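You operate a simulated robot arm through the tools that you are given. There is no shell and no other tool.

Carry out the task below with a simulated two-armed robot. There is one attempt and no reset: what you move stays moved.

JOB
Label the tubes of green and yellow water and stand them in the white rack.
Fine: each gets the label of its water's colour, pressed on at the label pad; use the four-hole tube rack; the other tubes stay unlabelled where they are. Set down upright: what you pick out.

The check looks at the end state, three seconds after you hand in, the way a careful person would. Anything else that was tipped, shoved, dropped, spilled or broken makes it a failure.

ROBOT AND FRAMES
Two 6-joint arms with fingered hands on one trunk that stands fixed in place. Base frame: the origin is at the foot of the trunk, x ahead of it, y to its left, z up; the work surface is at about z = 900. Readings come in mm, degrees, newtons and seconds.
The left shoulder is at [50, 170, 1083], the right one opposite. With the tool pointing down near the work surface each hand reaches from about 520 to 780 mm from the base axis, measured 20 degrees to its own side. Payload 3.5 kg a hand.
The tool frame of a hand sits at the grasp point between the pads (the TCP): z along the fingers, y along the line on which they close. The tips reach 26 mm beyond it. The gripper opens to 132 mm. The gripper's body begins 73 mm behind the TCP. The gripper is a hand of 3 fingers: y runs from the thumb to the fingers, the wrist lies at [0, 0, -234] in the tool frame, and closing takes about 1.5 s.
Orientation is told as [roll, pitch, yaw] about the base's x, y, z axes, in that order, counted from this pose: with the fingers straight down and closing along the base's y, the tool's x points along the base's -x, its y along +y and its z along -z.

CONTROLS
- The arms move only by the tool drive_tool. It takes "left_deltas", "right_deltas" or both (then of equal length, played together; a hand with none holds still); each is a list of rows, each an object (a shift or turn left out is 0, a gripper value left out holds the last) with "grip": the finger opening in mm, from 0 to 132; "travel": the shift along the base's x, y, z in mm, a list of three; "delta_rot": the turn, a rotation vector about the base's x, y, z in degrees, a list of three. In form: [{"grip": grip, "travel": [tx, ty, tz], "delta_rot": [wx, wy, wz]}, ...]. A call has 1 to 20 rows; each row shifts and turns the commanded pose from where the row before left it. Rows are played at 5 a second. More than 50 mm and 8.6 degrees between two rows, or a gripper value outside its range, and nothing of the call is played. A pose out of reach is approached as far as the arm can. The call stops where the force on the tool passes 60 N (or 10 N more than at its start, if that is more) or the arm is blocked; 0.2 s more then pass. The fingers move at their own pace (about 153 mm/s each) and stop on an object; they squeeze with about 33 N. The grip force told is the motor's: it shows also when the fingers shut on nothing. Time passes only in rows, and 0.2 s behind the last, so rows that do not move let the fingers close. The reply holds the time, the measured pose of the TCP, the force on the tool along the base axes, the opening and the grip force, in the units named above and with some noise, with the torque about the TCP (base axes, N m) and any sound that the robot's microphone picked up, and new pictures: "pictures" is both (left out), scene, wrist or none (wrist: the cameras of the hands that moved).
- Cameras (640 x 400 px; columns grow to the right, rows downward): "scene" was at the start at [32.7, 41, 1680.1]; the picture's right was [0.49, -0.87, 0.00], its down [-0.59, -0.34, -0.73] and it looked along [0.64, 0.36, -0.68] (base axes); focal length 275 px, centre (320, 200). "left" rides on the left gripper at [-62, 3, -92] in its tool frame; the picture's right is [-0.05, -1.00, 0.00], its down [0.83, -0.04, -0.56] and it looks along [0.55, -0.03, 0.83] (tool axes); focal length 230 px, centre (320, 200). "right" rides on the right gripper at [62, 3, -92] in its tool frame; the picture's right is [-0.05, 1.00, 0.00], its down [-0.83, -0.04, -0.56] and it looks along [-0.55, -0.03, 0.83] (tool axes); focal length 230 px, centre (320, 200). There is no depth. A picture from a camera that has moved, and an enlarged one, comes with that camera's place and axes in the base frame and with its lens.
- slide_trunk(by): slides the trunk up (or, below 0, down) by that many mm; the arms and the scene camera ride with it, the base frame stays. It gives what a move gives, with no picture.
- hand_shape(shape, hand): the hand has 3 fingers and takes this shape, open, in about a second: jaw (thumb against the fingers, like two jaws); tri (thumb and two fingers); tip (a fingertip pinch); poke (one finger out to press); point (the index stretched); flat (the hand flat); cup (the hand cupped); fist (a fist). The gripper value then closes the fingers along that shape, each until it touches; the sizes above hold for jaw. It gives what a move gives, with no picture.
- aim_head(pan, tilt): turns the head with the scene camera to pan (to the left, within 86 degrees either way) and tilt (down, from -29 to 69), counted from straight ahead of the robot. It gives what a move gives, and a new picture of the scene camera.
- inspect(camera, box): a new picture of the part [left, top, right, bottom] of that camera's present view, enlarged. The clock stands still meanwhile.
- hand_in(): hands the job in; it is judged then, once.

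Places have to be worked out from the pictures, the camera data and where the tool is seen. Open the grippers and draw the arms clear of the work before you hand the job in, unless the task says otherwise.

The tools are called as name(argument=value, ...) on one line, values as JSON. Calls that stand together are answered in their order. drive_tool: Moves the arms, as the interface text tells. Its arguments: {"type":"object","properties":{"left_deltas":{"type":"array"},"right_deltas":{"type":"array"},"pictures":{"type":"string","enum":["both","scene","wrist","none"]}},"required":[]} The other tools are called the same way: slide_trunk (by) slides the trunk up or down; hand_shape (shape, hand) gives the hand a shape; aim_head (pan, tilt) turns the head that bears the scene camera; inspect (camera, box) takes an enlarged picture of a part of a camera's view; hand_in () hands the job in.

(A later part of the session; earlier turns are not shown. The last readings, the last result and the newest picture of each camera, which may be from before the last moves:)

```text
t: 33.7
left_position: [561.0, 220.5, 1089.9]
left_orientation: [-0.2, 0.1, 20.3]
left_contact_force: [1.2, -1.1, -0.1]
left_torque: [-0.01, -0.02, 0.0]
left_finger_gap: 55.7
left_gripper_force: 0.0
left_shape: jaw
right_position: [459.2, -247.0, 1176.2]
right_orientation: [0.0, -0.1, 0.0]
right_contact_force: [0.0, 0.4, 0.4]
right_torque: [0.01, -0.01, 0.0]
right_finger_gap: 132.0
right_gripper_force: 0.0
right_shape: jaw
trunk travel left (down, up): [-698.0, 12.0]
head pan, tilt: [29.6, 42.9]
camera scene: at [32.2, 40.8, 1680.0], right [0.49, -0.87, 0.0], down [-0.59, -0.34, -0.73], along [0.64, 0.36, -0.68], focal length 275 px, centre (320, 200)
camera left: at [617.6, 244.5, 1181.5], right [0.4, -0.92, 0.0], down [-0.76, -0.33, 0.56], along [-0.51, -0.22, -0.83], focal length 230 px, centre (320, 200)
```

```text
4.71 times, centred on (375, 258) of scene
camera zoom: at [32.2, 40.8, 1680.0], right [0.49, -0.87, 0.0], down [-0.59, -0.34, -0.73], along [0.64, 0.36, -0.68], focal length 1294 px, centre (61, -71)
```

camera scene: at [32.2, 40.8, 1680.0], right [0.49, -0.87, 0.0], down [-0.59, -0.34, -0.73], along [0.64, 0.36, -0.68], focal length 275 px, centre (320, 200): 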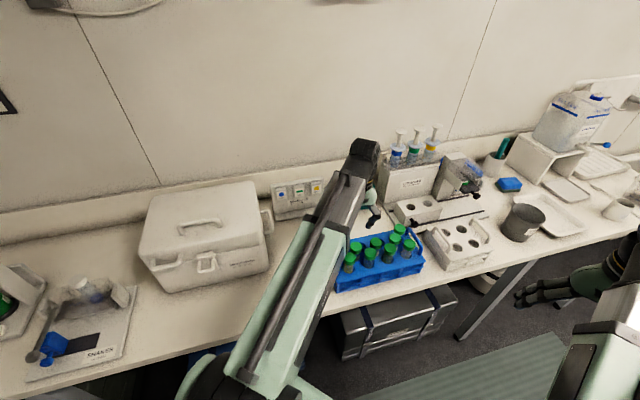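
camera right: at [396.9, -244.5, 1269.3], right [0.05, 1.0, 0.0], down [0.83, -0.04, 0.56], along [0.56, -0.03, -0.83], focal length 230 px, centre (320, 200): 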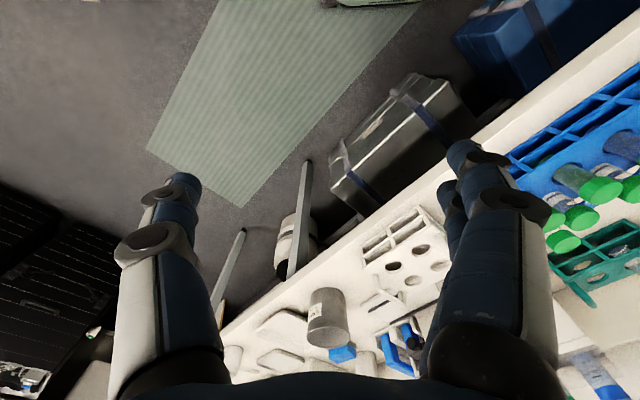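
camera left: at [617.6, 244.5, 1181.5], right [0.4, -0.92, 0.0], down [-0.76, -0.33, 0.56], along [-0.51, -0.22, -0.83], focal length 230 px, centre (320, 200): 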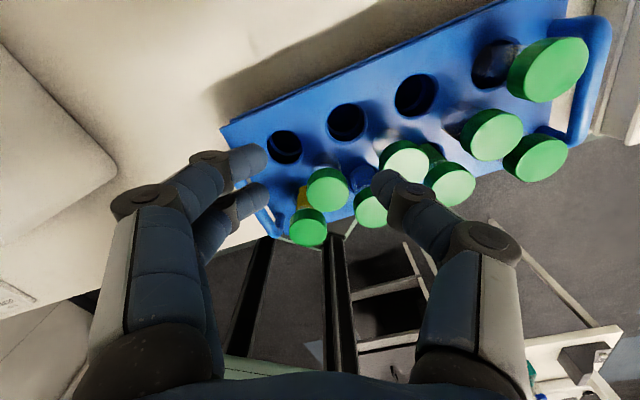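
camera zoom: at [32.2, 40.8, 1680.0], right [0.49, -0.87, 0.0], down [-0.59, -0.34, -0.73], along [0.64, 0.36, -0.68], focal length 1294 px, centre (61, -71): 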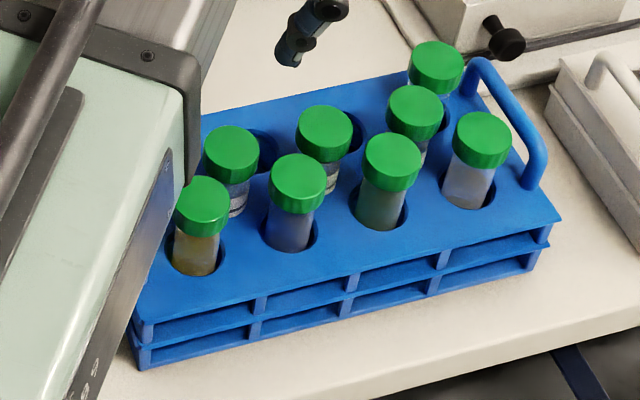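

The rack seems to have moved only a few mm, and all the tubes still stand. An inward tilt is not possible, so I'll check whether the arm can reach the pad with the tool vertical, in small steps well clear of the board.

drive_tool(left_deltas=[{"travel": [5, 15, 15]}, {"travel": [10, 25, 10], "delta_rot": [0, 0, 5]}, {"travel": [10, 25, 5], "delta_rot": [0, 0, 5]}, {"travel": [15, 25, 0], "delta_rot": [0, 0, 5]}, {"travel": [15, 25, 0], "delta_rot": [0, 0, 5]}, {"travel": [15, 25, 0], "delta_rot": [0, 0, 5]}], pictures="wrist")

```text
t: 35.1
left_position: [631.8, 361.0, 1118.2]
left_orientation: [-0.2, 0.1, 45.4]
left_contact_force: [0.2, 0.2, 0.7]
left_torque: [0.01, 0.02, 0.02]
left_finger_gap: 55.3
left_gripper_force: 0.1
left_shape: jaw
right_position: [460.0, -246.9, 1176.8]
right_orientation: [-0.1, -0.3, 0.0]
right_contact_force: [0.4, -0.3, -0.1]
right_torque: [0.02, -0.02, 0.02]
right_finger_gap: 132.2
right_gripper_force: 0.1
right_shape: jaw
trunk travel left (down, up): [-698.0, 12.0]
head pan, tilt: [29.6, 42.9]
camera left: at [672.8, 407.6, 1210.7], right [0.75, -0.66, 0.0], down [-0.55, -0.62, 0.56], along [-0.37, -0.42, -0.83], focal length 230 px, centre (320, 200)
```

left: 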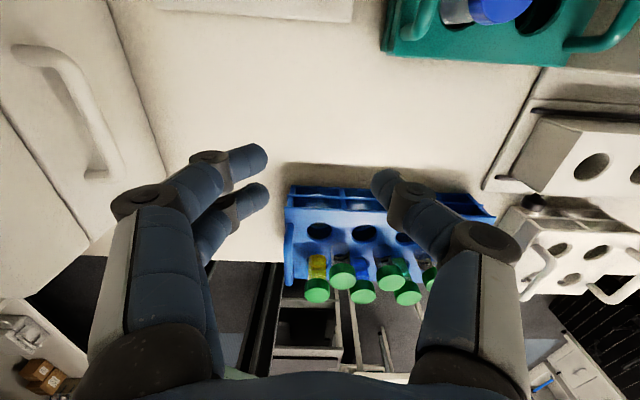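

So far it's within reach. I'll step further out toward the press distance.

drive_tool(left_deltas=[{"travel": [12, 12, 0]}, {"travel": [12, 12, 0]}, {"travel": [12, 12, 0]}], pictures="none")

```text
t: 35.9
left_position: [667.2, 397.2, 1118.3]
left_orientation: [-0.3, 0.0, 45.3]
left_contact_force: [0.4, -0.2, -1.2]
left_torque: [0.04, -0.02, 0.01]
left_finger_gap: 55.6
left_gripper_force: 0.2
left_shape: jaw
right_position: [460.5, -247.8, 1176.9]
right_orientation: [-0.1, -0.2, 0.0]
right_contact_force: [-0.3, -0.4, 0.5]
right_torque: [-0.02, 0.03, 0.01]
right_finger_gap: 131.9
right_gripper_force: 0.0
right_shape: jaw
trunk travel left (down, up): [-698.0, 12.0]
head pan, tilt: [29.6, 42.9]
```

Still reachable. I'll continue to the actual press location, with the tips about 50 mm above the board top.

drive_tool(left_deltas=[{"travel": [12, 12, 0]}, {"travel": [12, 12, 0]}, {"travel": [0, 0, 0]}], pictures="none")

```text
t: 36.7
left_position: [685.7, 418.4, 1116.0]
left_orientation: [-0.3, 0.0, 45.3]
left_contact_force: [-0.2, 0.1, -0.7]
left_torque: [-0.02, 0.02, -0.02]
left_finger_gap: 55.5
left_gripper_force: 0.1
left_shape: jaw
left hand out of reach, approached as far as the arm can: row 2
right_position: [459.9, -247.2, 1177.2]
right_orientation: [-0.1, -0.3, 0.0]
right_contact_force: [0.3, 0.0, -0.5]
right_torque: [-0.01, 0.0, 0.04]
right_finger_gap: 131.9
right_gripper_force: 0.0
right_shape: jaw
trunk travel left (down, up): [-698.0, 12.0]
head pan, tilt: [29.6, 42.9]
```

The arm's full reach is about 733 mm from the shoulder, so the vertical tool just reaches both label cards at press height. The white rack is out of reach for a vertical left hand, so the right arm will place the tubes there after the left arm labels each one and sets it back in the blue rack's front-left hole. Now I'll go back above the yellow tube to re-measure it after the small shift.

drive_tool(left_deltas=[{"travel": [-20, -22, 3]}, {"travel": [-20, -22, 3], "delta_rot": [0, 0, -3]}, {"travel": [-20, -22, 3], "delta_rot": [0, 0, -3]}, {"travel": [-20, -22, 3], "delta_rot": [0, 0, -3]}, {"travel": [-20, -22, 0], "delta_rot": [0, 0, -4]}, {"travel": [-20, -22, 0], "delta_rot": [0, 0, -4]}, {"travel": [-20, -22, 0], "delta_rot": [0, 0, -4]}, {"travel": [-20, -22, 0], "delta_rot": [0, 0, -4]}], pictures="both")

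```text
t: 38.5
left_position: [525.5, 240.9, 1129.5]
left_orientation: [-0.3, 0.2, 20.3]
left_contact_force: [0.5, 0.5, -0.4]
left_torque: [-0.02, 0.0, 0.02]
left_finger_gap: 55.6
left_gripper_force: 0.1
left_shape: jaw
right_position: [459.4, -247.2, 1175.5]
right_orientation: [0.0, -0.2, 0.0]
right_contact_force: [0.2, 0.7, 0.3]
right_torque: [0.02, -0.01, 0.0]
right_finger_gap: 131.8
right_gripper_force: 0.1
right_shape: jaw
trunk travel left (down, up): [-698.0, 12.0]
head pan, tilt: [29.6, 42.9]
camera scene: at [32.4, 40.6, 1680.1], right [0.49, -0.87, 0.0], down [-0.59, -0.34, -0.73], along [0.64, 0.36, -0.68], focal length 275 px, centre (320, 200)
camera left: at [582.4, 266.0, 1221.6], right [0.39, -0.92, 0.0], down [-0.76, -0.33, 0.56], along [-0.51, -0.22, -0.83], focal length 230 px, centre (320, 200)
```

scene: 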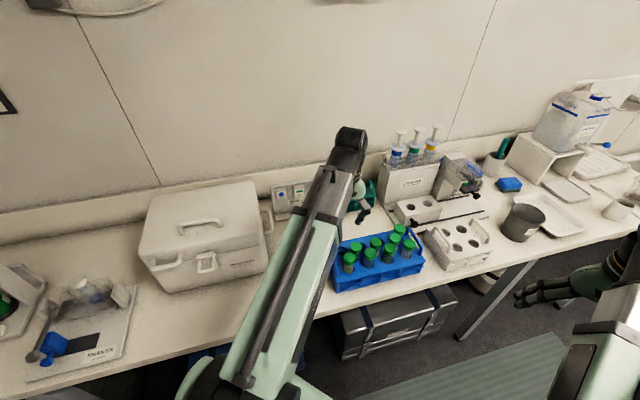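
left: 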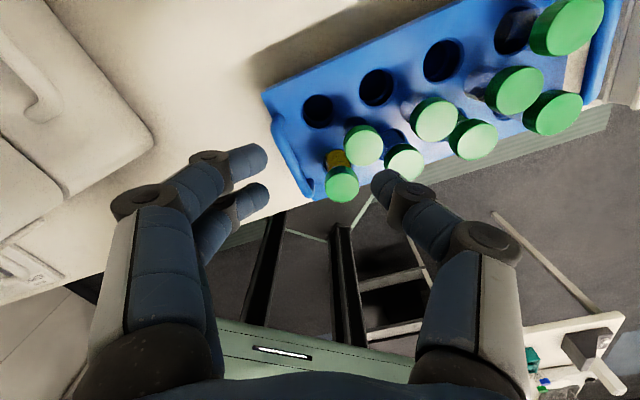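

inspect(camera="left", box=[255, 60, 495, 210])

inspect(camera="scene", box=[315, 215, 435, 300])

```text
2.67 times, centred on (375, 135) of left
camera zoom: at [582.4, 266.0, 1221.6], right [0.39, -0.92, 0.0], down [-0.76, -0.33, 0.56], along [-0.51, -0.22, -0.83], focal length 614 px, centre (173, 373)
```

zoom: 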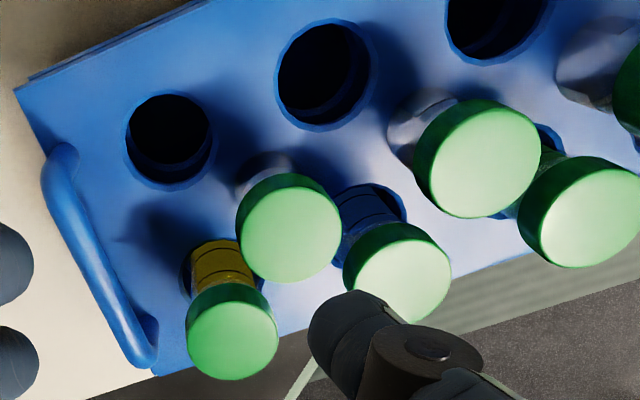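

```text
4.71 times, centred on (375, 258) of scene
camera zoom: at [32.4, 40.6, 1680.1], right [0.49, -0.87, 0.0], down [-0.59, -0.34, -0.73], along [0.64, 0.36, -0.68], focal length 1294 px, centre (61, -71)
```

zoom: 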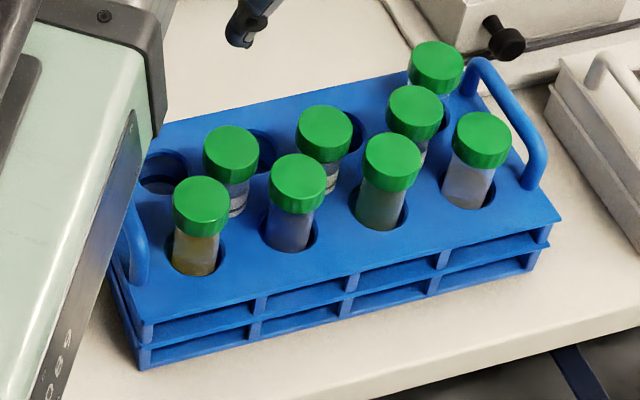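

The yellow cap is now at about (483.7,198), top z≈1020, cap Ø35 and about 16 mm tall. A blue handle runs close on its left, so I'll put the narrow thumb on that side by going to yaw −180°. First I'll rotate here at safe height.

drive_tool(left_deltas=[{"grip": 48, "delta_rot": [0, 0, -8.3]}, {"delta_rot": [0, 0, -8.3]}, {"delta_rot": [0, 0, -8.3]}, {"delta_rot": [0, 0, -8.3]}, {"delta_rot": [0, 0, -8.3]}, {"delta_rot": [0, 0, -8.3]}, {"delta_rot": [0, 0, -8.3]}, {"delta_rot": [0, 0, -8.3]}, {"delta_rot": [0, 0, -8.3]}, {"delta_rot": [0, 0, -8.3]}, {"delta_rot": [0, 0, -8.3]}, {"delta_rot": [0, 0, -8.3]}, {"delta_rot": [0, 0, -8.3]}, {"delta_rot": [0, 0, -8.3]}, {"delta_rot": [0, 0, -8.3]}, {"delta_rot": [0, 0, -8.3]}, {"delta_rot": [0, 0, -8.3]}, {"delta_rot": [0, 0, -8.3]}, {"delta_rot": [0, 0, -8.3]}, {"delta_rot": [0, 0, -8.3]}], pictures="none")

drive_tool(left_deltas=[{"travel": [-5, -5, 0], "delta_rot": [0, 0, -8.3]}, {"travel": [-5, -5, 0], "delta_rot": [0, 0, -8.3]}, {"travel": [-5, -5, 0], "delta_rot": [0, 0, -8.3]}, {"travel": [-5, -5, 0], "delta_rot": [0, 0, -8.3]}], pictures="wrist")

```text
t: 42.7
left_position: [526.1, 243.3, 1130.2]
left_orientation: [-0.2, 0.1, -145.9]
left_contact_force: [0.4, 0.3, 0.5]
left_torque: [-0.04, -0.01, 0.0]
left_finger_gap: 48.6
left_gripper_force: 0.0
left_shape: jaw
right_position: [458.7, -245.6, 1177.3]
right_orientation: [0.0, -0.2, -0.1]
right_contact_force: [0.2, -0.3, 0.2]
right_torque: [0.04, -0.02, -0.02]
right_finger_gap: 131.9
right_gripper_force: 0.1
right_shape: jaw
trunk travel left (down, up): [-698.0, 12.0]
head pan, tilt: [29.6, 42.9]
```

```text
t: 43.7
left_position: [505.9, 221.9, 1131.1]
left_orientation: [-0.2, 0.1, -179.2]
left_contact_force: [0.3, -0.5, -0.1]
left_torque: [0.02, -0.02, 0.02]
left_finger_gap: 48.6
left_gripper_force: 0.1
left_shape: jaw
right_position: [459.8, -246.7, 1176.1]
right_orientation: [0.0, -0.3, 0.1]
right_contact_force: [-0.2, -0.5, -0.2]
right_torque: [-0.03, 0.0, -0.01]
right_finger_gap: 131.9
right_gripper_force: 0.0
right_shape: jaw
trunk travel left (down, up): [-698.0, 12.0]
head pan, tilt: [29.6, 42.9]
camera left: at [445.2, 217.7, 1222.3], right [-0.07, 1.0, 0.0], down [0.83, 0.05, 0.56], along [0.56, 0.04, -0.83], focal length 230 px, centre (320, 200)
```

left: 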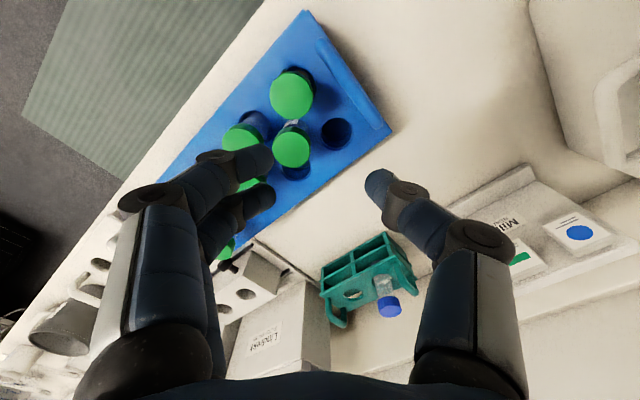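

The hand is now yawed −179° and the yellow cap reads (481–484,197–198) here too. I'll move directly above it and check reach and alignment before descending.

drive_tool(left_deltas=[{"travel": [-11, -12, 0]}, {"travel": [-11.5, -12, 0]}, {}], pictures="wrist")

inspect(camera="left", box=[200, 60, 440, 220])

```text
t: 44.5
left_position: [484.6, 199.7, 1130.7]
left_orientation: [-0.2, 0.1, -178.9]
left_contact_force: [-0.3, 0.1, 0.6]
left_torque: [-0.03, -0.02, 0.0]
left_finger_gap: 48.6
left_gripper_force: 0.1
left_shape: jaw
right_position: [459.8, -247.7, 1177.8]
right_orientation: [-0.1, -0.2, 0.1]
right_contact_force: [0.0, 0.3, 0.7]
right_torque: [0.04, 0.01, -0.01]
right_finger_gap: 131.9
right_gripper_force: 0.1
right_shape: jaw
trunk travel left (down, up): [-698.0, 12.0]
head pan, tilt: [29.6, 42.9]
camera left: at [422.5, 194.1, 1222.5], right [-0.07, 1.0, 0.0], down [0.83, 0.06, 0.56], along [0.56, 0.04, -0.83], focal length 230 px, centre (320, 200)
```

left: 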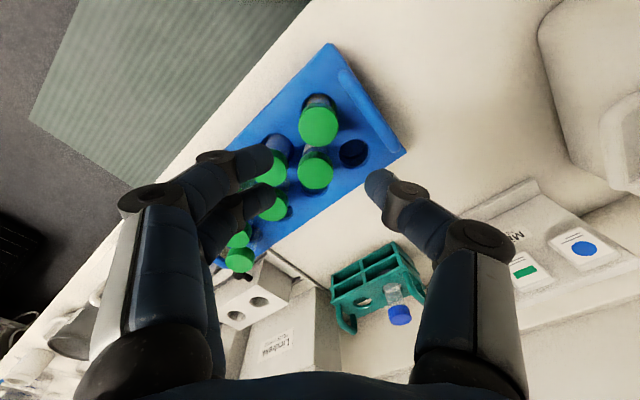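

```text
2.50 times, centred on (320, 140) of left
camera zoom: at [422.5, 194.1, 1222.5], right [-0.07, 1.0, 0.0], down [0.83, 0.06, 0.56], along [0.56, 0.04, -0.83], focal length 575 px, centre (320, 350)
```

zoom: 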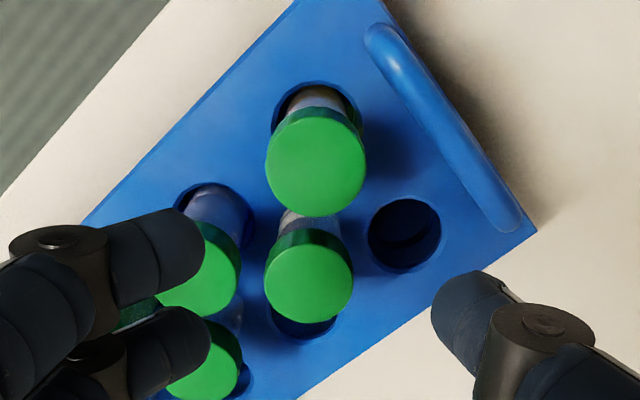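

The view puts yellow at about (482,198), and the hand is centred over it. I'll descend to just above the caps and check clearances.

drive_tool(left_deltas=[{"travel": [-1, 0, -25]}, {"travel": [0, 0, -25]}, {"travel": [0, 0, -25]}], pictures="both")

inspect(camera="left", box=[200, 60, 440, 220])

inspect(camera="scene", box=[315, 205, 435, 290])

```text
t: 45.3
left_position: [482.8, 198.9, 1054.6]
left_orientation: [-0.2, 0.1, -178.9]
left_contact_force: [0.3, 0.1, -0.1]
left_torque: [0.02, 0.0, 0.01]
left_finger_gap: 48.2
left_gripper_force: 0.0
left_shape: jaw
right_position: [459.1, -246.9, 1176.1]
right_orientation: [0.0, -0.2, 0.0]
right_contact_force: [-0.4, 1.1, 0.7]
right_torque: [0.02, -0.03, 0.04]
right_finger_gap: 132.0
right_gripper_force: 0.1
right_shape: jaw
trunk travel left (down, up): [-698.0, 12.0]
head pan, tilt: [29.6, 42.9]
camera scene: at [32.8, 41.0, 1680.1], right [0.49, -0.87, 0.0], down [-0.59, -0.34, -0.73], along [0.64, 0.36, -0.68], focal length 275 px, centre (320, 200)
camera left: at [421.4, 193.8, 1146.9], right [-0.07, 1.0, 0.0], down [0.83, 0.06, 0.56], along [0.56, 0.04, -0.83], focal length 230 px, centre (320, 200)
```

scene: 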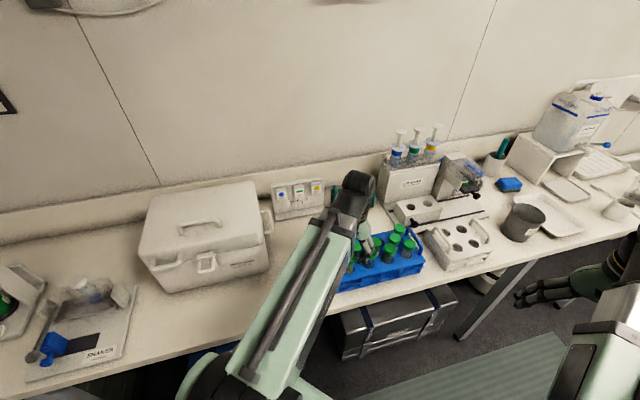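
left: 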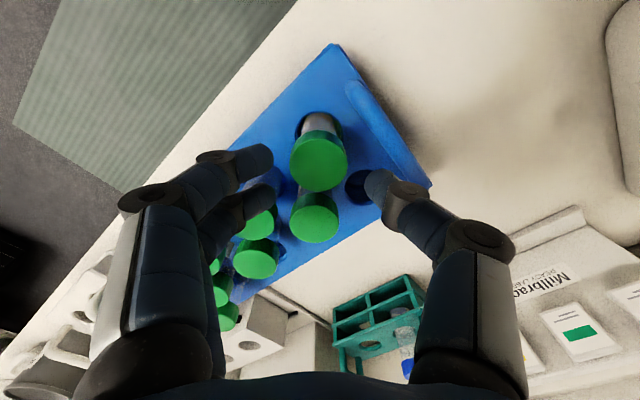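

```text
2.50 times, centred on (320, 140) of left
camera zoom: at [421.4, 193.8, 1146.9], right [-0.07, 1.0, 0.0], down [0.83, 0.06, 0.56], along [0.56, 0.04, -0.83], focal length 575 px, centre (320, 350)
```

zoom: 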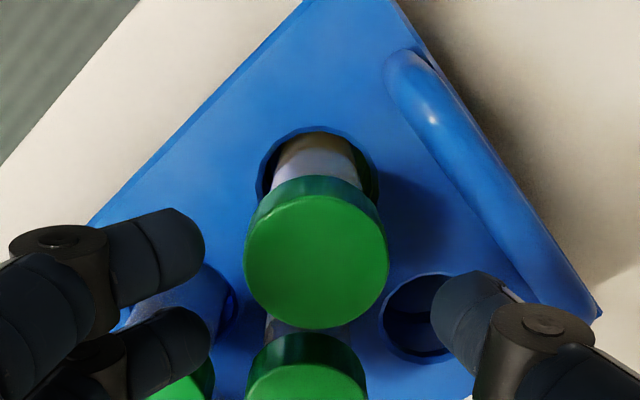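

```text
4.71 times, centred on (375, 248) of scene
camera zoom: at [32.8, 41.0, 1680.1], right [0.49, -0.87, 0.0], down [-0.59, -0.34, -0.73], along [0.64, 0.36, -0.68], focal length 1294 px, centre (61, -24)
```

zoom: 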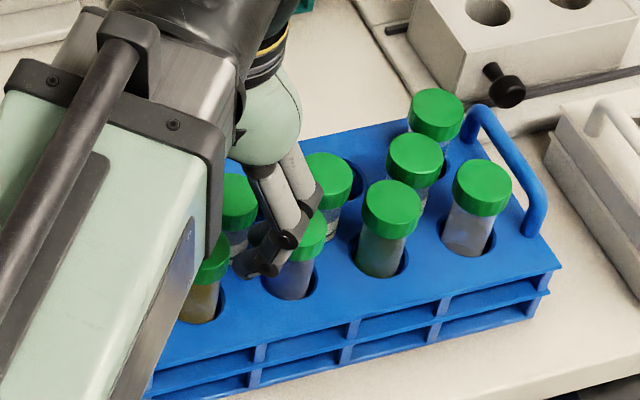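

Alignment looks good: cap centre (481,198), with fingers and thumb straddling it clear of the neighbours and the handle. I'll descend to mid-cap height.

drive_tool(left_deltas=[{"travel": [-1, -0.5, -15]}, {"travel": [0, 0, -15]}, {"travel": [0, 0, -14]}], pictures="both")

inspect(camera="left", box=[200, 100, 440, 260])

inspect(camera="scene", box=[315, 205, 435, 290])

```text
t: 46.1
left_position: [481.4, 199.4, 1011.4]
left_orientation: [-0.2, 0.1, -178.8]
left_contact_force: [1.0, 0.4, -0.9]
left_torque: [0.01, -0.02, 0.0]
left_finger_gap: 48.6
left_gripper_force: 0.1
left_shape: jaw
right_position: [460.6, -246.5, 1177.6]
right_orientation: [-0.1, -0.1, -0.1]
right_contact_force: [0.3, 0.7, -0.3]
right_torque: [0.04, 0.04, -0.02]
right_finger_gap: 132.0
right_gripper_force: 0.1
right_shape: jaw
trunk travel left (down, up): [-698.0, 12.0]
head pan, tilt: [29.6, 42.9]
camera scene: at [32.8, 41.0, 1680.1], right [0.49, -0.87, 0.0], down [-0.59, -0.34, -0.73], along [0.64, 0.36, -0.68], focal length 275 px, centre (320, 200)
camera left: at [420.8, 193.7, 1103.4], right [-0.07, 1.0, 0.0], down [0.83, 0.06, 0.56], along [0.56, 0.04, -0.83], focal length 230 px, centre (320, 200)
```

scene: 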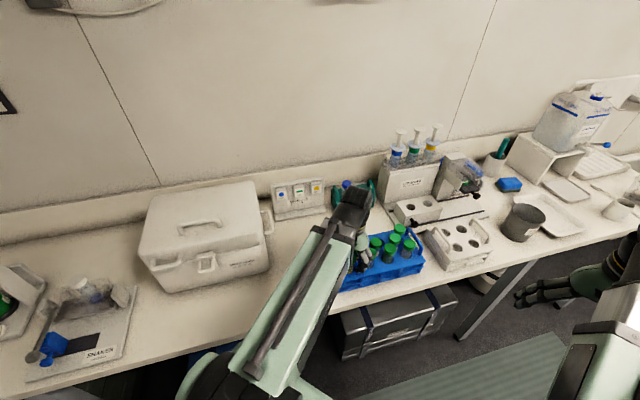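
left: 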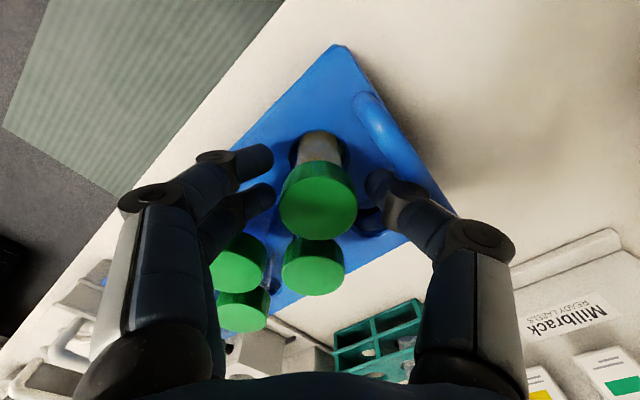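

```text
2.50 times, centred on (320, 180) of left
camera zoom: at [420.8, 193.7, 1103.4], right [-0.07, 1.0, 0.0], down [0.83, 0.06, 0.56], along [0.56, 0.04, -0.83], focal length 575 px, centre (320, 250)
```

zoom: 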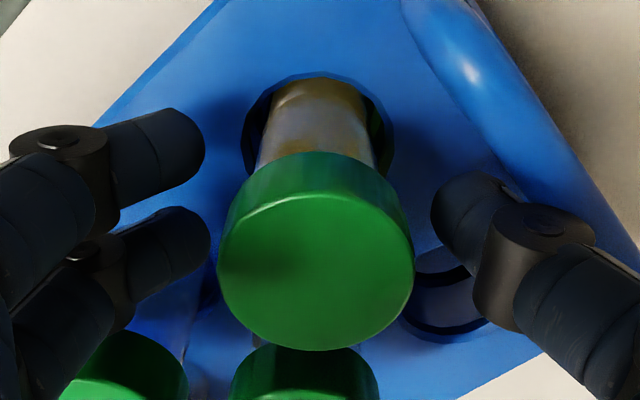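

```text
4.71 times, centred on (375, 248) of scene
camera zoom: at [32.8, 41.0, 1680.1], right [0.49, -0.87, 0.0], down [-0.59, -0.34, -0.73], along [0.64, 0.36, -0.68], focal length 1294 px, centre (61, -24)
```

zoom: 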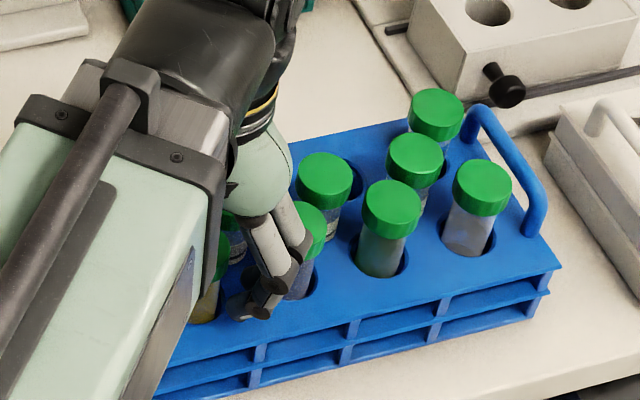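

The hand is centred and there's no contact force. Closing on the cap.

drive_tool(left_deltas=[{"grip": 25}, {}, {}, {}, {}, {}, {}, {}], pictures="wrist")

```text
t: 47.9
left_position: [481.5, 199.2, 1011.3]
left_orientation: [-0.2, 0.1, -178.9]
left_contact_force: [-0.9, -0.4, 0.3]
left_torque: [0.0, 0.01, 0.03]
left_finger_gap: 25.4
left_gripper_force: 0.0
left_shape: jaw
right_position: [458.9, -247.7, 1176.7]
right_orientation: [-0.1, -0.2, 0.0]
right_contact_force: [0.0, -0.9, -0.1]
right_torque: [-0.01, -0.01, -0.02]
right_finger_gap: 131.8
right_gripper_force: 0.1
right_shape: jaw
trunk travel left (down, up): [-698.0, 12.0]
head pan, tilt: [29.6, 42.9]
camera left: at [420.8, 193.7, 1103.6], right [-0.07, 1.0, 0.0], down [0.83, 0.06, 0.56], along [0.56, 0.04, -0.83], focal length 230 px, centre (320, 200)
```

left: 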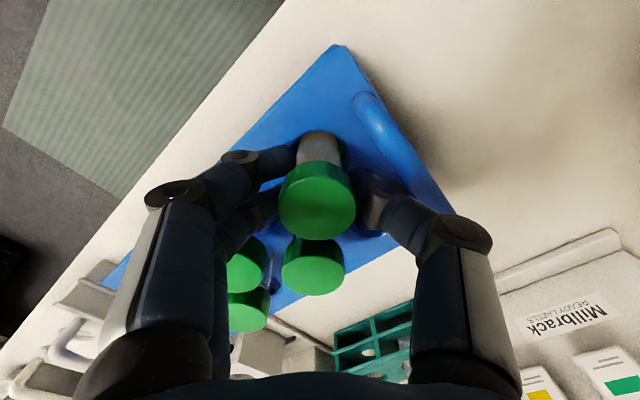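

The gap reads 25 mm with no grip force, so I'll look closely at where the fingers are.

inspect(camera="left", box=[200, 100, 440, 260])

inspect(camera="scene", box=[330, 205, 410, 265])

```text
2.50 times, centred on (320, 180) of left
camera zoom: at [420.8, 193.7, 1103.6], right [-0.07, 1.0, 0.0], down [0.83, 0.06, 0.56], along [0.56, 0.04, -0.83], focal length 575 px, centre (320, 250)
```

zoom: 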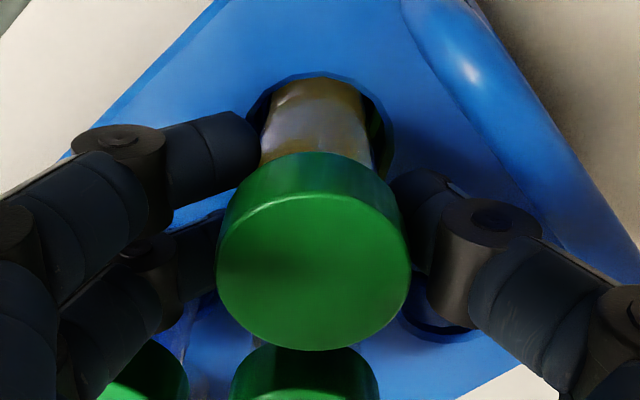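

```text
6.67 times, centred on (370, 235) of scene
camera zoom: at [32.7, 41.0, 1680.1], right [0.49, -0.87, 0.0], down [-0.59, -0.34, -0.73], along [0.64, 0.36, -0.68], focal length 1834 px, centre (-13, -33)
```

zoom: 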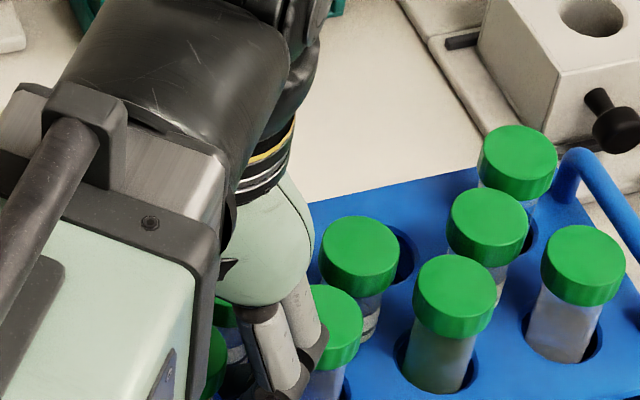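

The fingertips curl in below the cap and close onto the tube neck. I'll close fully so they squeeze the tube.

drive_tool(left_deltas=[{"grip": 0}, {}, {}, {}, {}, {}, {}, {}], pictures="wrist")

inspect(camera="left", box=[200, 100, 440, 260])

```text
t: 49.7
left_position: [482.7, 199.0, 1011.7]
left_orientation: [-0.2, 0.1, -178.8]
left_contact_force: [-1.3, -0.5, 0.6]
left_torque: [-0.01, 0.03, 0.0]
left_finger_gap: 19.4
left_gripper_force: 33.0
left_shape: jaw
right_position: [459.6, -247.9, 1177.0]
right_orientation: [-0.1, -0.3, 0.0]
right_contact_force: [0.5, 0.0, -0.8]
right_torque: [-0.02, -0.01, 0.0]
right_finger_gap: 131.8
right_gripper_force: 0.0
right_shape: jaw
trunk travel left (down, up): [-698.0, 12.0]
head pan, tilt: [29.6, 42.9]
camera left: at [420.8, 193.7, 1103.5], right [-0.07, 1.0, 0.0], down [0.83, 0.06, 0.56], along [0.56, 0.04, -0.83], focal length 230 px, centre (320, 200)
```

left: 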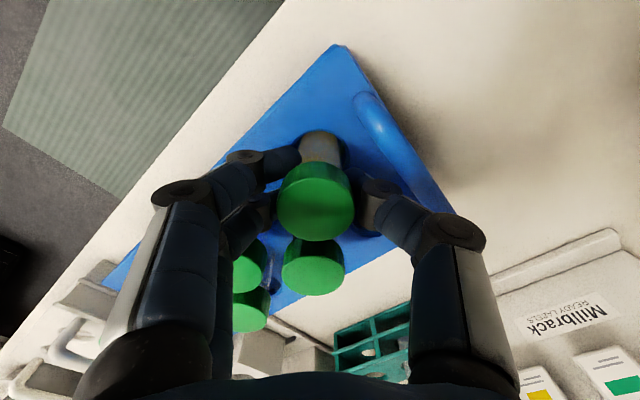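

```text
2.50 times, centred on (320, 180) of left
camera zoom: at [420.8, 193.7, 1103.5], right [-0.07, 1.0, 0.0], down [0.83, 0.06, 0.56], along [0.56, 0.04, -0.83], focal length 575 px, centre (320, 250)
```

zoom: 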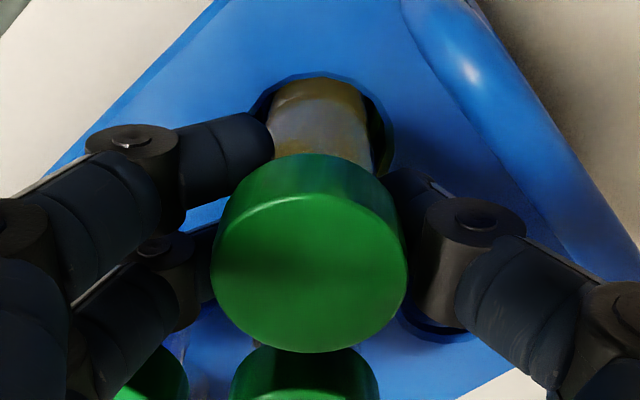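

Gripped at 33 N. I'll lift slowly and check that the tube comes out straight.

drive_tool(left_deltas=[{"travel": [0, 0, 8]}, {"travel": [0, 0, 12]}, {"travel": [0, 0, 20]}, {"travel": [0, 0, 20]}], pictures="both")

inspect(camera="scene", box=[315, 205, 435, 290])

```text
t: 50.7
left_position: [481.7, 198.2, 1071.1]
left_orientation: [-0.2, 0.1, -178.8]
left_contact_force: [-0.5, 0.8, -1.0]
left_torque: [-0.01, 0.02, -0.03]
left_finger_gap: 19.2
left_gripper_force: 32.7
left_shape: jaw
right_position: [458.6, -246.9, 1176.5]
right_orientation: [-0.1, -0.3, 0.0]
right_contact_force: [-0.3, 0.5, 0.3]
right_torque: [0.02, 0.01, 0.03]
right_finger_gap: 131.9
right_gripper_force: 0.1
right_shape: jaw
trunk travel left (down, up): [-698.0, 12.0]
head pan, tilt: [29.6, 42.9]
camera scene: at [32.7, 40.9, 1680.0], right [0.49, -0.87, 0.0], down [-0.59, -0.34, -0.73], along [0.64, 0.36, -0.68], focal length 275 px, centre (320, 200)
camera left: at [421.0, 193.5, 1163.0], right [-0.07, 1.0, 0.0], down [0.83, 0.06, 0.56], along [0.56, 0.04, -0.83], focal length 230 px, centre (320, 200)
```

scene: 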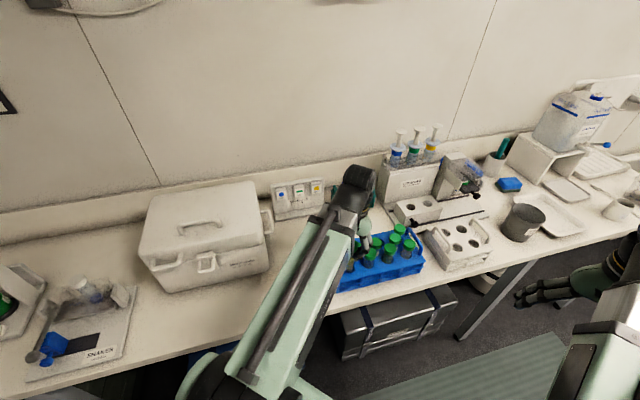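
left: 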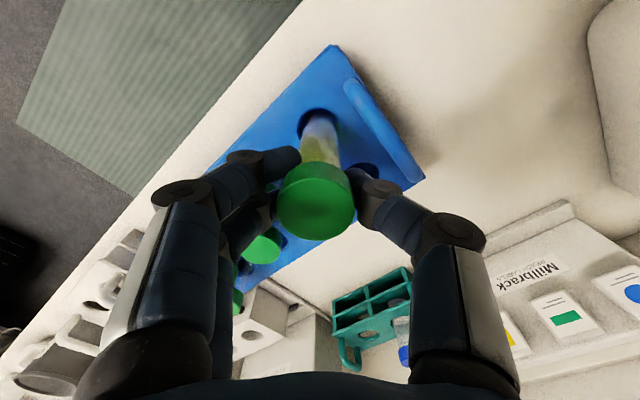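

```text
4.71 times, centred on (375, 248) of scene
camera zoom: at [32.7, 40.9, 1680.0], right [0.49, -0.87, 0.0], down [-0.59, -0.34, -0.73], along [0.64, 0.36, -0.68], focal length 1294 px, centre (61, -24)
```

zoom: 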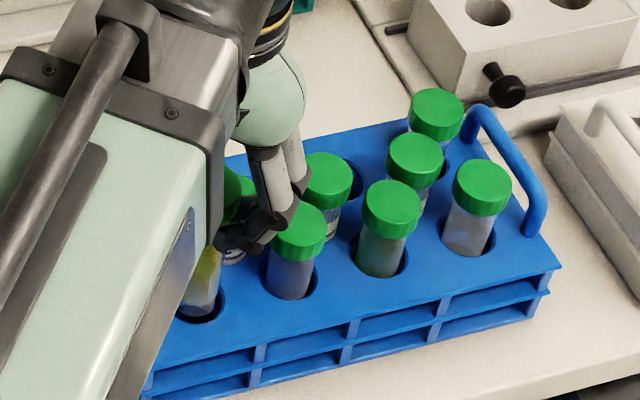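

The tube rises cleanly. Lifting until its bottom clears the other caps.

drive_tool(left_deltas=[{"travel": [0, 0, 22]}, {"travel": [0, 0, 22]}, {"travel": [0, 0, 20]}, {}], pictures="both")

inspect(camera="left", box=[200, 60, 440, 220])

inspect(camera="scene", box=[300, 195, 420, 280])

```text
t: 51.7
left_position: [481.0, 196.7, 1135.0]
left_orientation: [-0.1, 0.1, -178.9]
left_contact_force: [0.4, 0.2, -1.0]
left_torque: [0.03, -0.01, 0.0]
left_finger_gap: 19.2
left_gripper_force: 33.0
left_shape: jaw
right_position: [459.8, -247.5, 1177.0]
right_orientation: [0.0, -0.3, 0.0]
right_contact_force: [0.2, 0.0, 0.1]
right_torque: [0.01, 0.01, 0.02]
right_finger_gap: 131.9
right_gripper_force: 0.0
right_shape: jaw
trunk travel left (down, up): [-698.0, 12.0]
head pan, tilt: [29.6, 42.9]
camera scene: at [32.8, 41.0, 1680.0], right [0.49, -0.87, 0.0], down [-0.59, -0.34, -0.73], along [0.64, 0.36, -0.68], focal length 275 px, centre (320, 200)
camera left: at [420.4, 192.4, 1227.0], right [-0.07, 1.0, 0.0], down [0.83, 0.06, 0.56], along [0.56, 0.04, -0.83], focal length 230 px, centre (320, 200)
```

scene: 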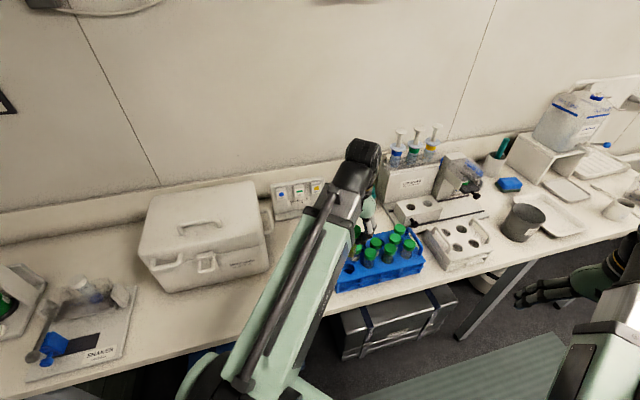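
left: 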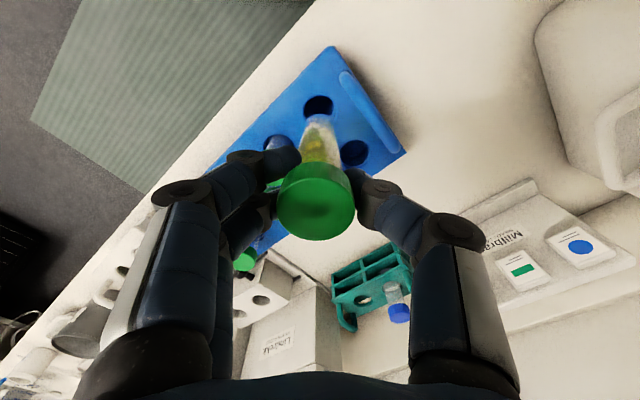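

```text
2.50 times, centred on (320, 140) of left
camera zoom: at [420.4, 192.4, 1227.0], right [-0.07, 1.0, 0.0], down [0.83, 0.06, 0.56], along [0.56, 0.04, -0.83], focal length 575 px, centre (320, 350)
```

zoom: 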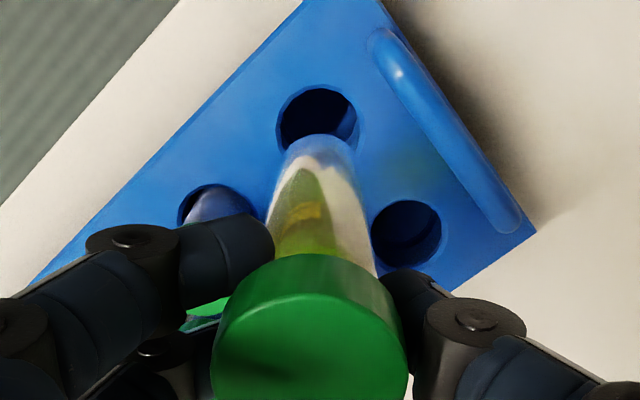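

```text
4.71 times, centred on (360, 238) of scene
camera zoom: at [32.8, 41.0, 1680.0], right [0.49, -0.87, 0.0], down [-0.59, -0.34, -0.73], along [0.64, 0.36, -0.68], focal length 1294 px, centre (132, 24)
```

zoom: 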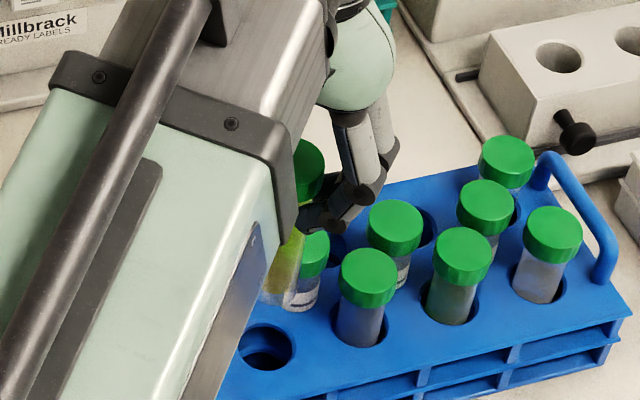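

The yellow tube is free with its bottom above the other caps. Before going to the pad I'll check how tall the big white box beside it is.

inspect(camera="scene", box=[130, 160, 350, 300])

slide_trunk(by=12)

```text
2.86 times, centred on (240, 230) of scene
camera zoom: at [32.8, 41.0, 1680.0], right [0.49, -0.87, 0.0], down [-0.59, -0.34, -0.73], along [0.64, 0.36, -0.68], focal length 786 px, centre (549, 114)
```

zoom: 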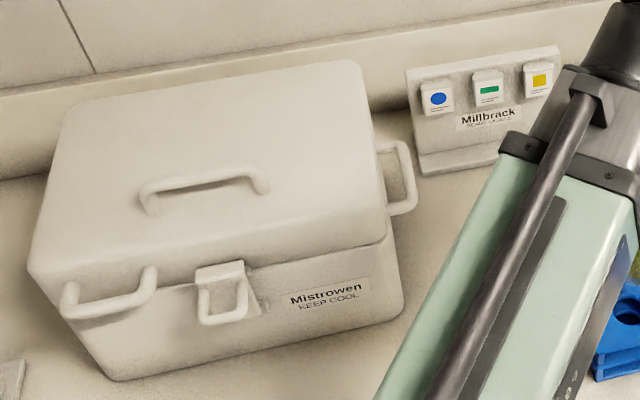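

```text
t: 52.3
left_position: [482.3, 197.9, 1145.7]
left_orientation: [-0.1, 0.1, -178.9]
left_contact_force: [0.9, 0.2, 0.2]
left_torque: [-0.01, -0.02, 0.0]
left_finger_gap: 19.3
left_gripper_force: 33.2
left_shape: jaw
right_position: [459.5, -247.6, 1187.2]
right_orientation: [0.0, -0.2, -0.1]
right_contact_force: [-0.7, -0.3, 0.1]
right_torque: [0.0, 0.0, 0.01]
right_finger_gap: 131.8
right_gripper_force: 0.0
right_shape: jaw
trunk travel left (down, up): [-710.0, 0.0]
head pan, tilt: [29.6, 42.9]
```

The cooler is only about 160 mm tall and well to the left, so it isn't in the way. I'll carry the tube to a pre-press position in front of the yellow card, turning the hand square to the board (yaw −135°).

drive_tool(left_deltas=[{"travel": [20, 26, 0], "delta_rot": [0, 0, 5.5]}, {"travel": [24, 26, 0], "delta_rot": [0, 0, 5.5]}, {"travel": [24, 26, 0], "delta_rot": [0, 0, 5.5]}, {"travel": [24, 26, 0], "delta_rot": [0, 0, 5.5]}, {"travel": [24, 26, -5], "delta_rot": [0, 0, 5.5]}, {"travel": [24, 26, -5], "delta_rot": [0, 0, 5.5]}, {"travel": [24, 26, -5], "delta_rot": [0, 0, 5.5]}, {"travel": [10, 10, -5], "delta_rot": [0, 0, 5.5]}, {}], pictures="both")

inspect(camera="left", box=[200, 120, 440, 280])

```text
t: 54.3
left_position: [654.6, 389.3, 1127.0]
left_orientation: [-0.3, 0.1, -134.8]
left_contact_force: [0.4, -0.1, -1.2]
left_torque: [0.01, 0.0, -0.02]
left_finger_gap: 19.0
left_gripper_force: 32.9
left_shape: jaw
right_position: [460.0, -247.4, 1189.0]
right_orientation: [0.0, -0.2, 0.0]
right_contact_force: [-0.1, -0.2, 0.8]
right_torque: [-0.04, 0.03, 0.02]
right_finger_gap: 131.8
right_gripper_force: 0.1
right_shape: jaw
trunk travel left (down, up): [-710.0, 0.0]
head pan, tilt: [29.6, 42.9]
camera scene: at [32.8, 41.0, 1691.7], right [0.49, -0.87, 0.0], down [-0.59, -0.34, -0.73], along [0.64, 0.36, -0.68], focal length 275 px, centre (320, 200)
camera left: at [615.4, 343.0, 1218.2], right [-0.74, 0.67, 0.0], down [0.56, 0.62, 0.56], along [0.37, 0.42, -0.83], focal length 230 px, centre (320, 200)
```

scene: 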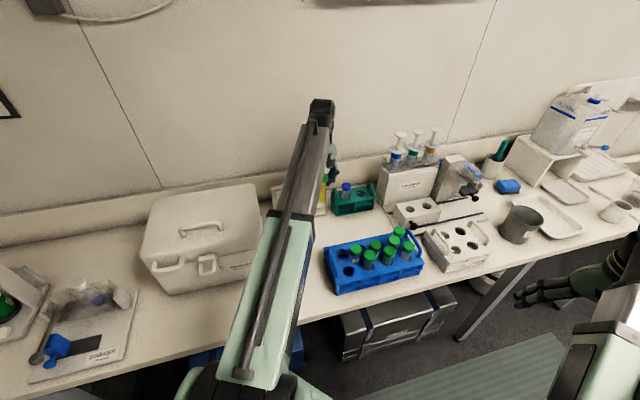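
left: 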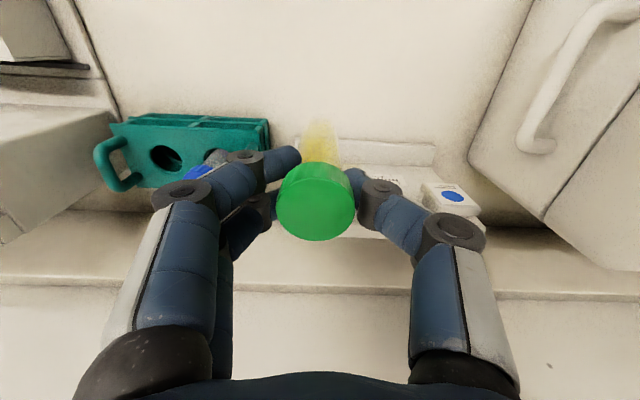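

```text
2.50 times, centred on (320, 200) of left
camera zoom: at [615.4, 343.0, 1218.2], right [-0.74, 0.67, 0.0], down [0.56, 0.62, 0.56], along [0.37, 0.42, -0.83], focal length 575 px, centre (320, 200)
```

zoom: 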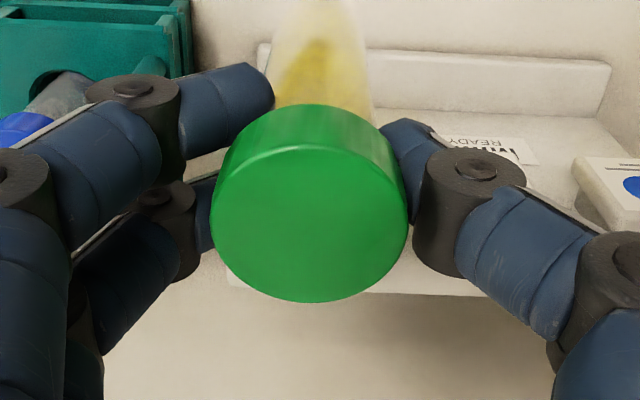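

I'd like a side view of the pressing, so I'll bring the right hand up as an observer over clear space, with its camera looking toward the label board.

drive_tool(right_deltas=[{"travel": [12, 37, 0], "delta_rot": [0, 0, 8.4]}, {"travel": [12, 37, 0], "delta_rot": [0, 0, 8.4]}, {"travel": [12, 37, 0], "delta_rot": [0, 0, 8.4]}, {"travel": [12, 37, 0], "delta_rot": [0, 0, 8.4]}, {"travel": [12, 37, 0], "delta_rot": [0, 0, 8.4]}, {"travel": [12, 37, 0], "delta_rot": [0, 0, 8.4]}, {"travel": [12, 37, 0], "delta_rot": [0, 0, 8.4]}, {"travel": [12, 37, 0], "delta_rot": [0, 0, 8.4]}], pictures="wrist")

```text
t: 56.1
left_position: [656.1, 389.4, 1125.9]
left_orientation: [-0.3, 0.1, -134.9]
left_contact_force: [0.3, -0.5, -0.9]
left_torque: [-0.03, 0.01, -0.02]
left_finger_gap: 19.3
left_gripper_force: 33.3
left_shape: jaw
right_position: [554.6, 48.7, 1188.3]
right_orientation: [-0.1, -0.2, 67.3]
right_contact_force: [-0.9, -0.1, 0.5]
right_torque: [-0.01, 0.01, -0.03]
right_finger_gap: 131.9
right_gripper_force: 0.1
right_shape: jaw
trunk travel left (down, up): [-710.0, 0.0]
head pan, tilt: [29.6, 42.9]
camera right: at [528.2, -7.2, 1280.5], right [-0.9, 0.43, 0.0], down [0.36, 0.75, 0.56], along [0.24, 0.5, -0.83], focal length 230 px, centre (320, 200)
```

right: 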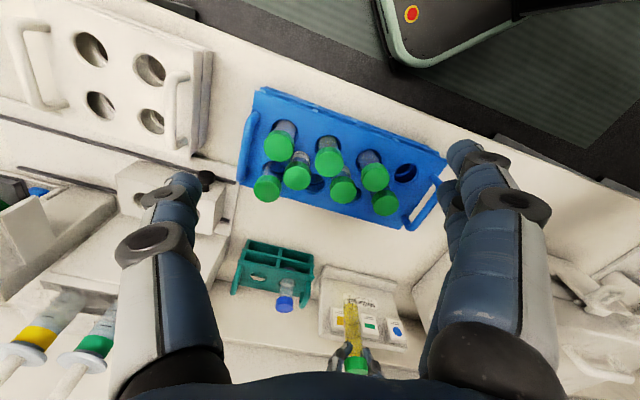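

The right camera already sees the tube and the pad at its lower edge. I'll tilt it a little toward them.

drive_tool(right_deltas=[{"delta_rot": [4.6, -1.9, 0]}, {"delta_rot": [4.6, -1.9, 0]}], pictures="none")

drive_tool(right_deltas=[{"delta_rot": [4.6, -1.9, 0]}, {"delta_rot": [4.6, -1.9, 0]}, {"delta_rot": [4.6, -1.9, 0]}], pictures="wrist")

inspect(camera="right", box=[230, 150, 450, 300])

```text
t: 56.7
left_position: [655.1, 389.6, 1125.7]
left_orientation: [-0.2, 0.1, -135.0]
left_contact_force: [-0.8, 0.3, -0.2]
left_torque: [-0.01, 0.02, 0.01]
left_finger_gap: 18.9
left_gripper_force: 33.0
left_shape: jaw
right_position: [554.8, 49.4, 1188.0]
right_orientation: [-0.1, -10.2, 67.2]
right_contact_force: [0.2, 0.4, 0.4]
right_torque: [-0.03, -0.02, -0.01]
right_finger_gap: 131.6
right_gripper_force: 0.1
right_shape: jaw
trunk travel left (down, up): [-710.0, 0.0]
head pan, tilt: [29.6, 42.9]
```

```text
t: 57.5
left_position: [656.2, 389.2, 1127.1]
left_orientation: [-0.2, 0.1, -134.9]
left_contact_force: [0.6, 0.2, -1.2]
left_torque: [-0.02, 0.01, 0.02]
left_finger_gap: 19.2
left_gripper_force: 33.1
left_shape: jaw
right_position: [554.8, 48.8, 1188.7]
right_orientation: [0.2, -25.1, 67.2]
right_contact_force: [0.0, -0.7, -0.1]
right_torque: [-0.01, -0.03, -0.02]
right_finger_gap: 131.9
right_gripper_force: 0.0
right_shape: jaw
trunk travel left (down, up): [-710.0, 0.0]
head pan, tilt: [29.6, 42.9]
camera right: at [515.5, -37.8, 1246.0], right [-0.9, 0.43, 0.02], down [0.24, 0.46, 0.86], along [0.36, 0.78, -0.52], focal length 230 px, centre (320, 200)
```

right: 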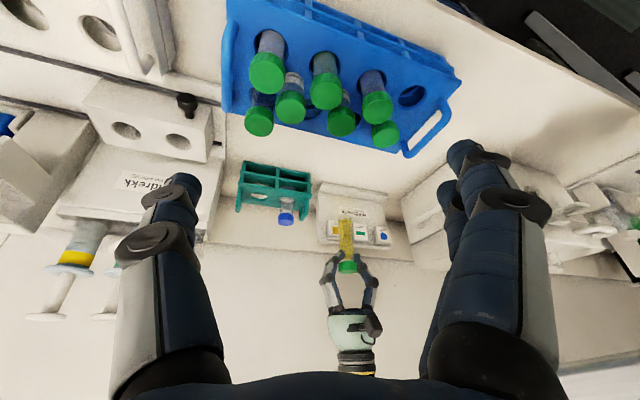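

```text
2.67 times, centred on (340, 225) of right
camera zoom: at [515.5, -37.8, 1246.0], right [-0.9, 0.43, 0.02], down [0.24, 0.46, 0.86], along [0.36, 0.78, -0.52], focal length 614 px, centre (267, 133)
```

zoom: 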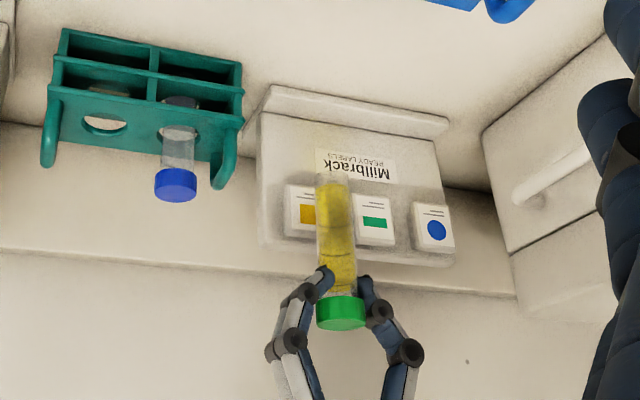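

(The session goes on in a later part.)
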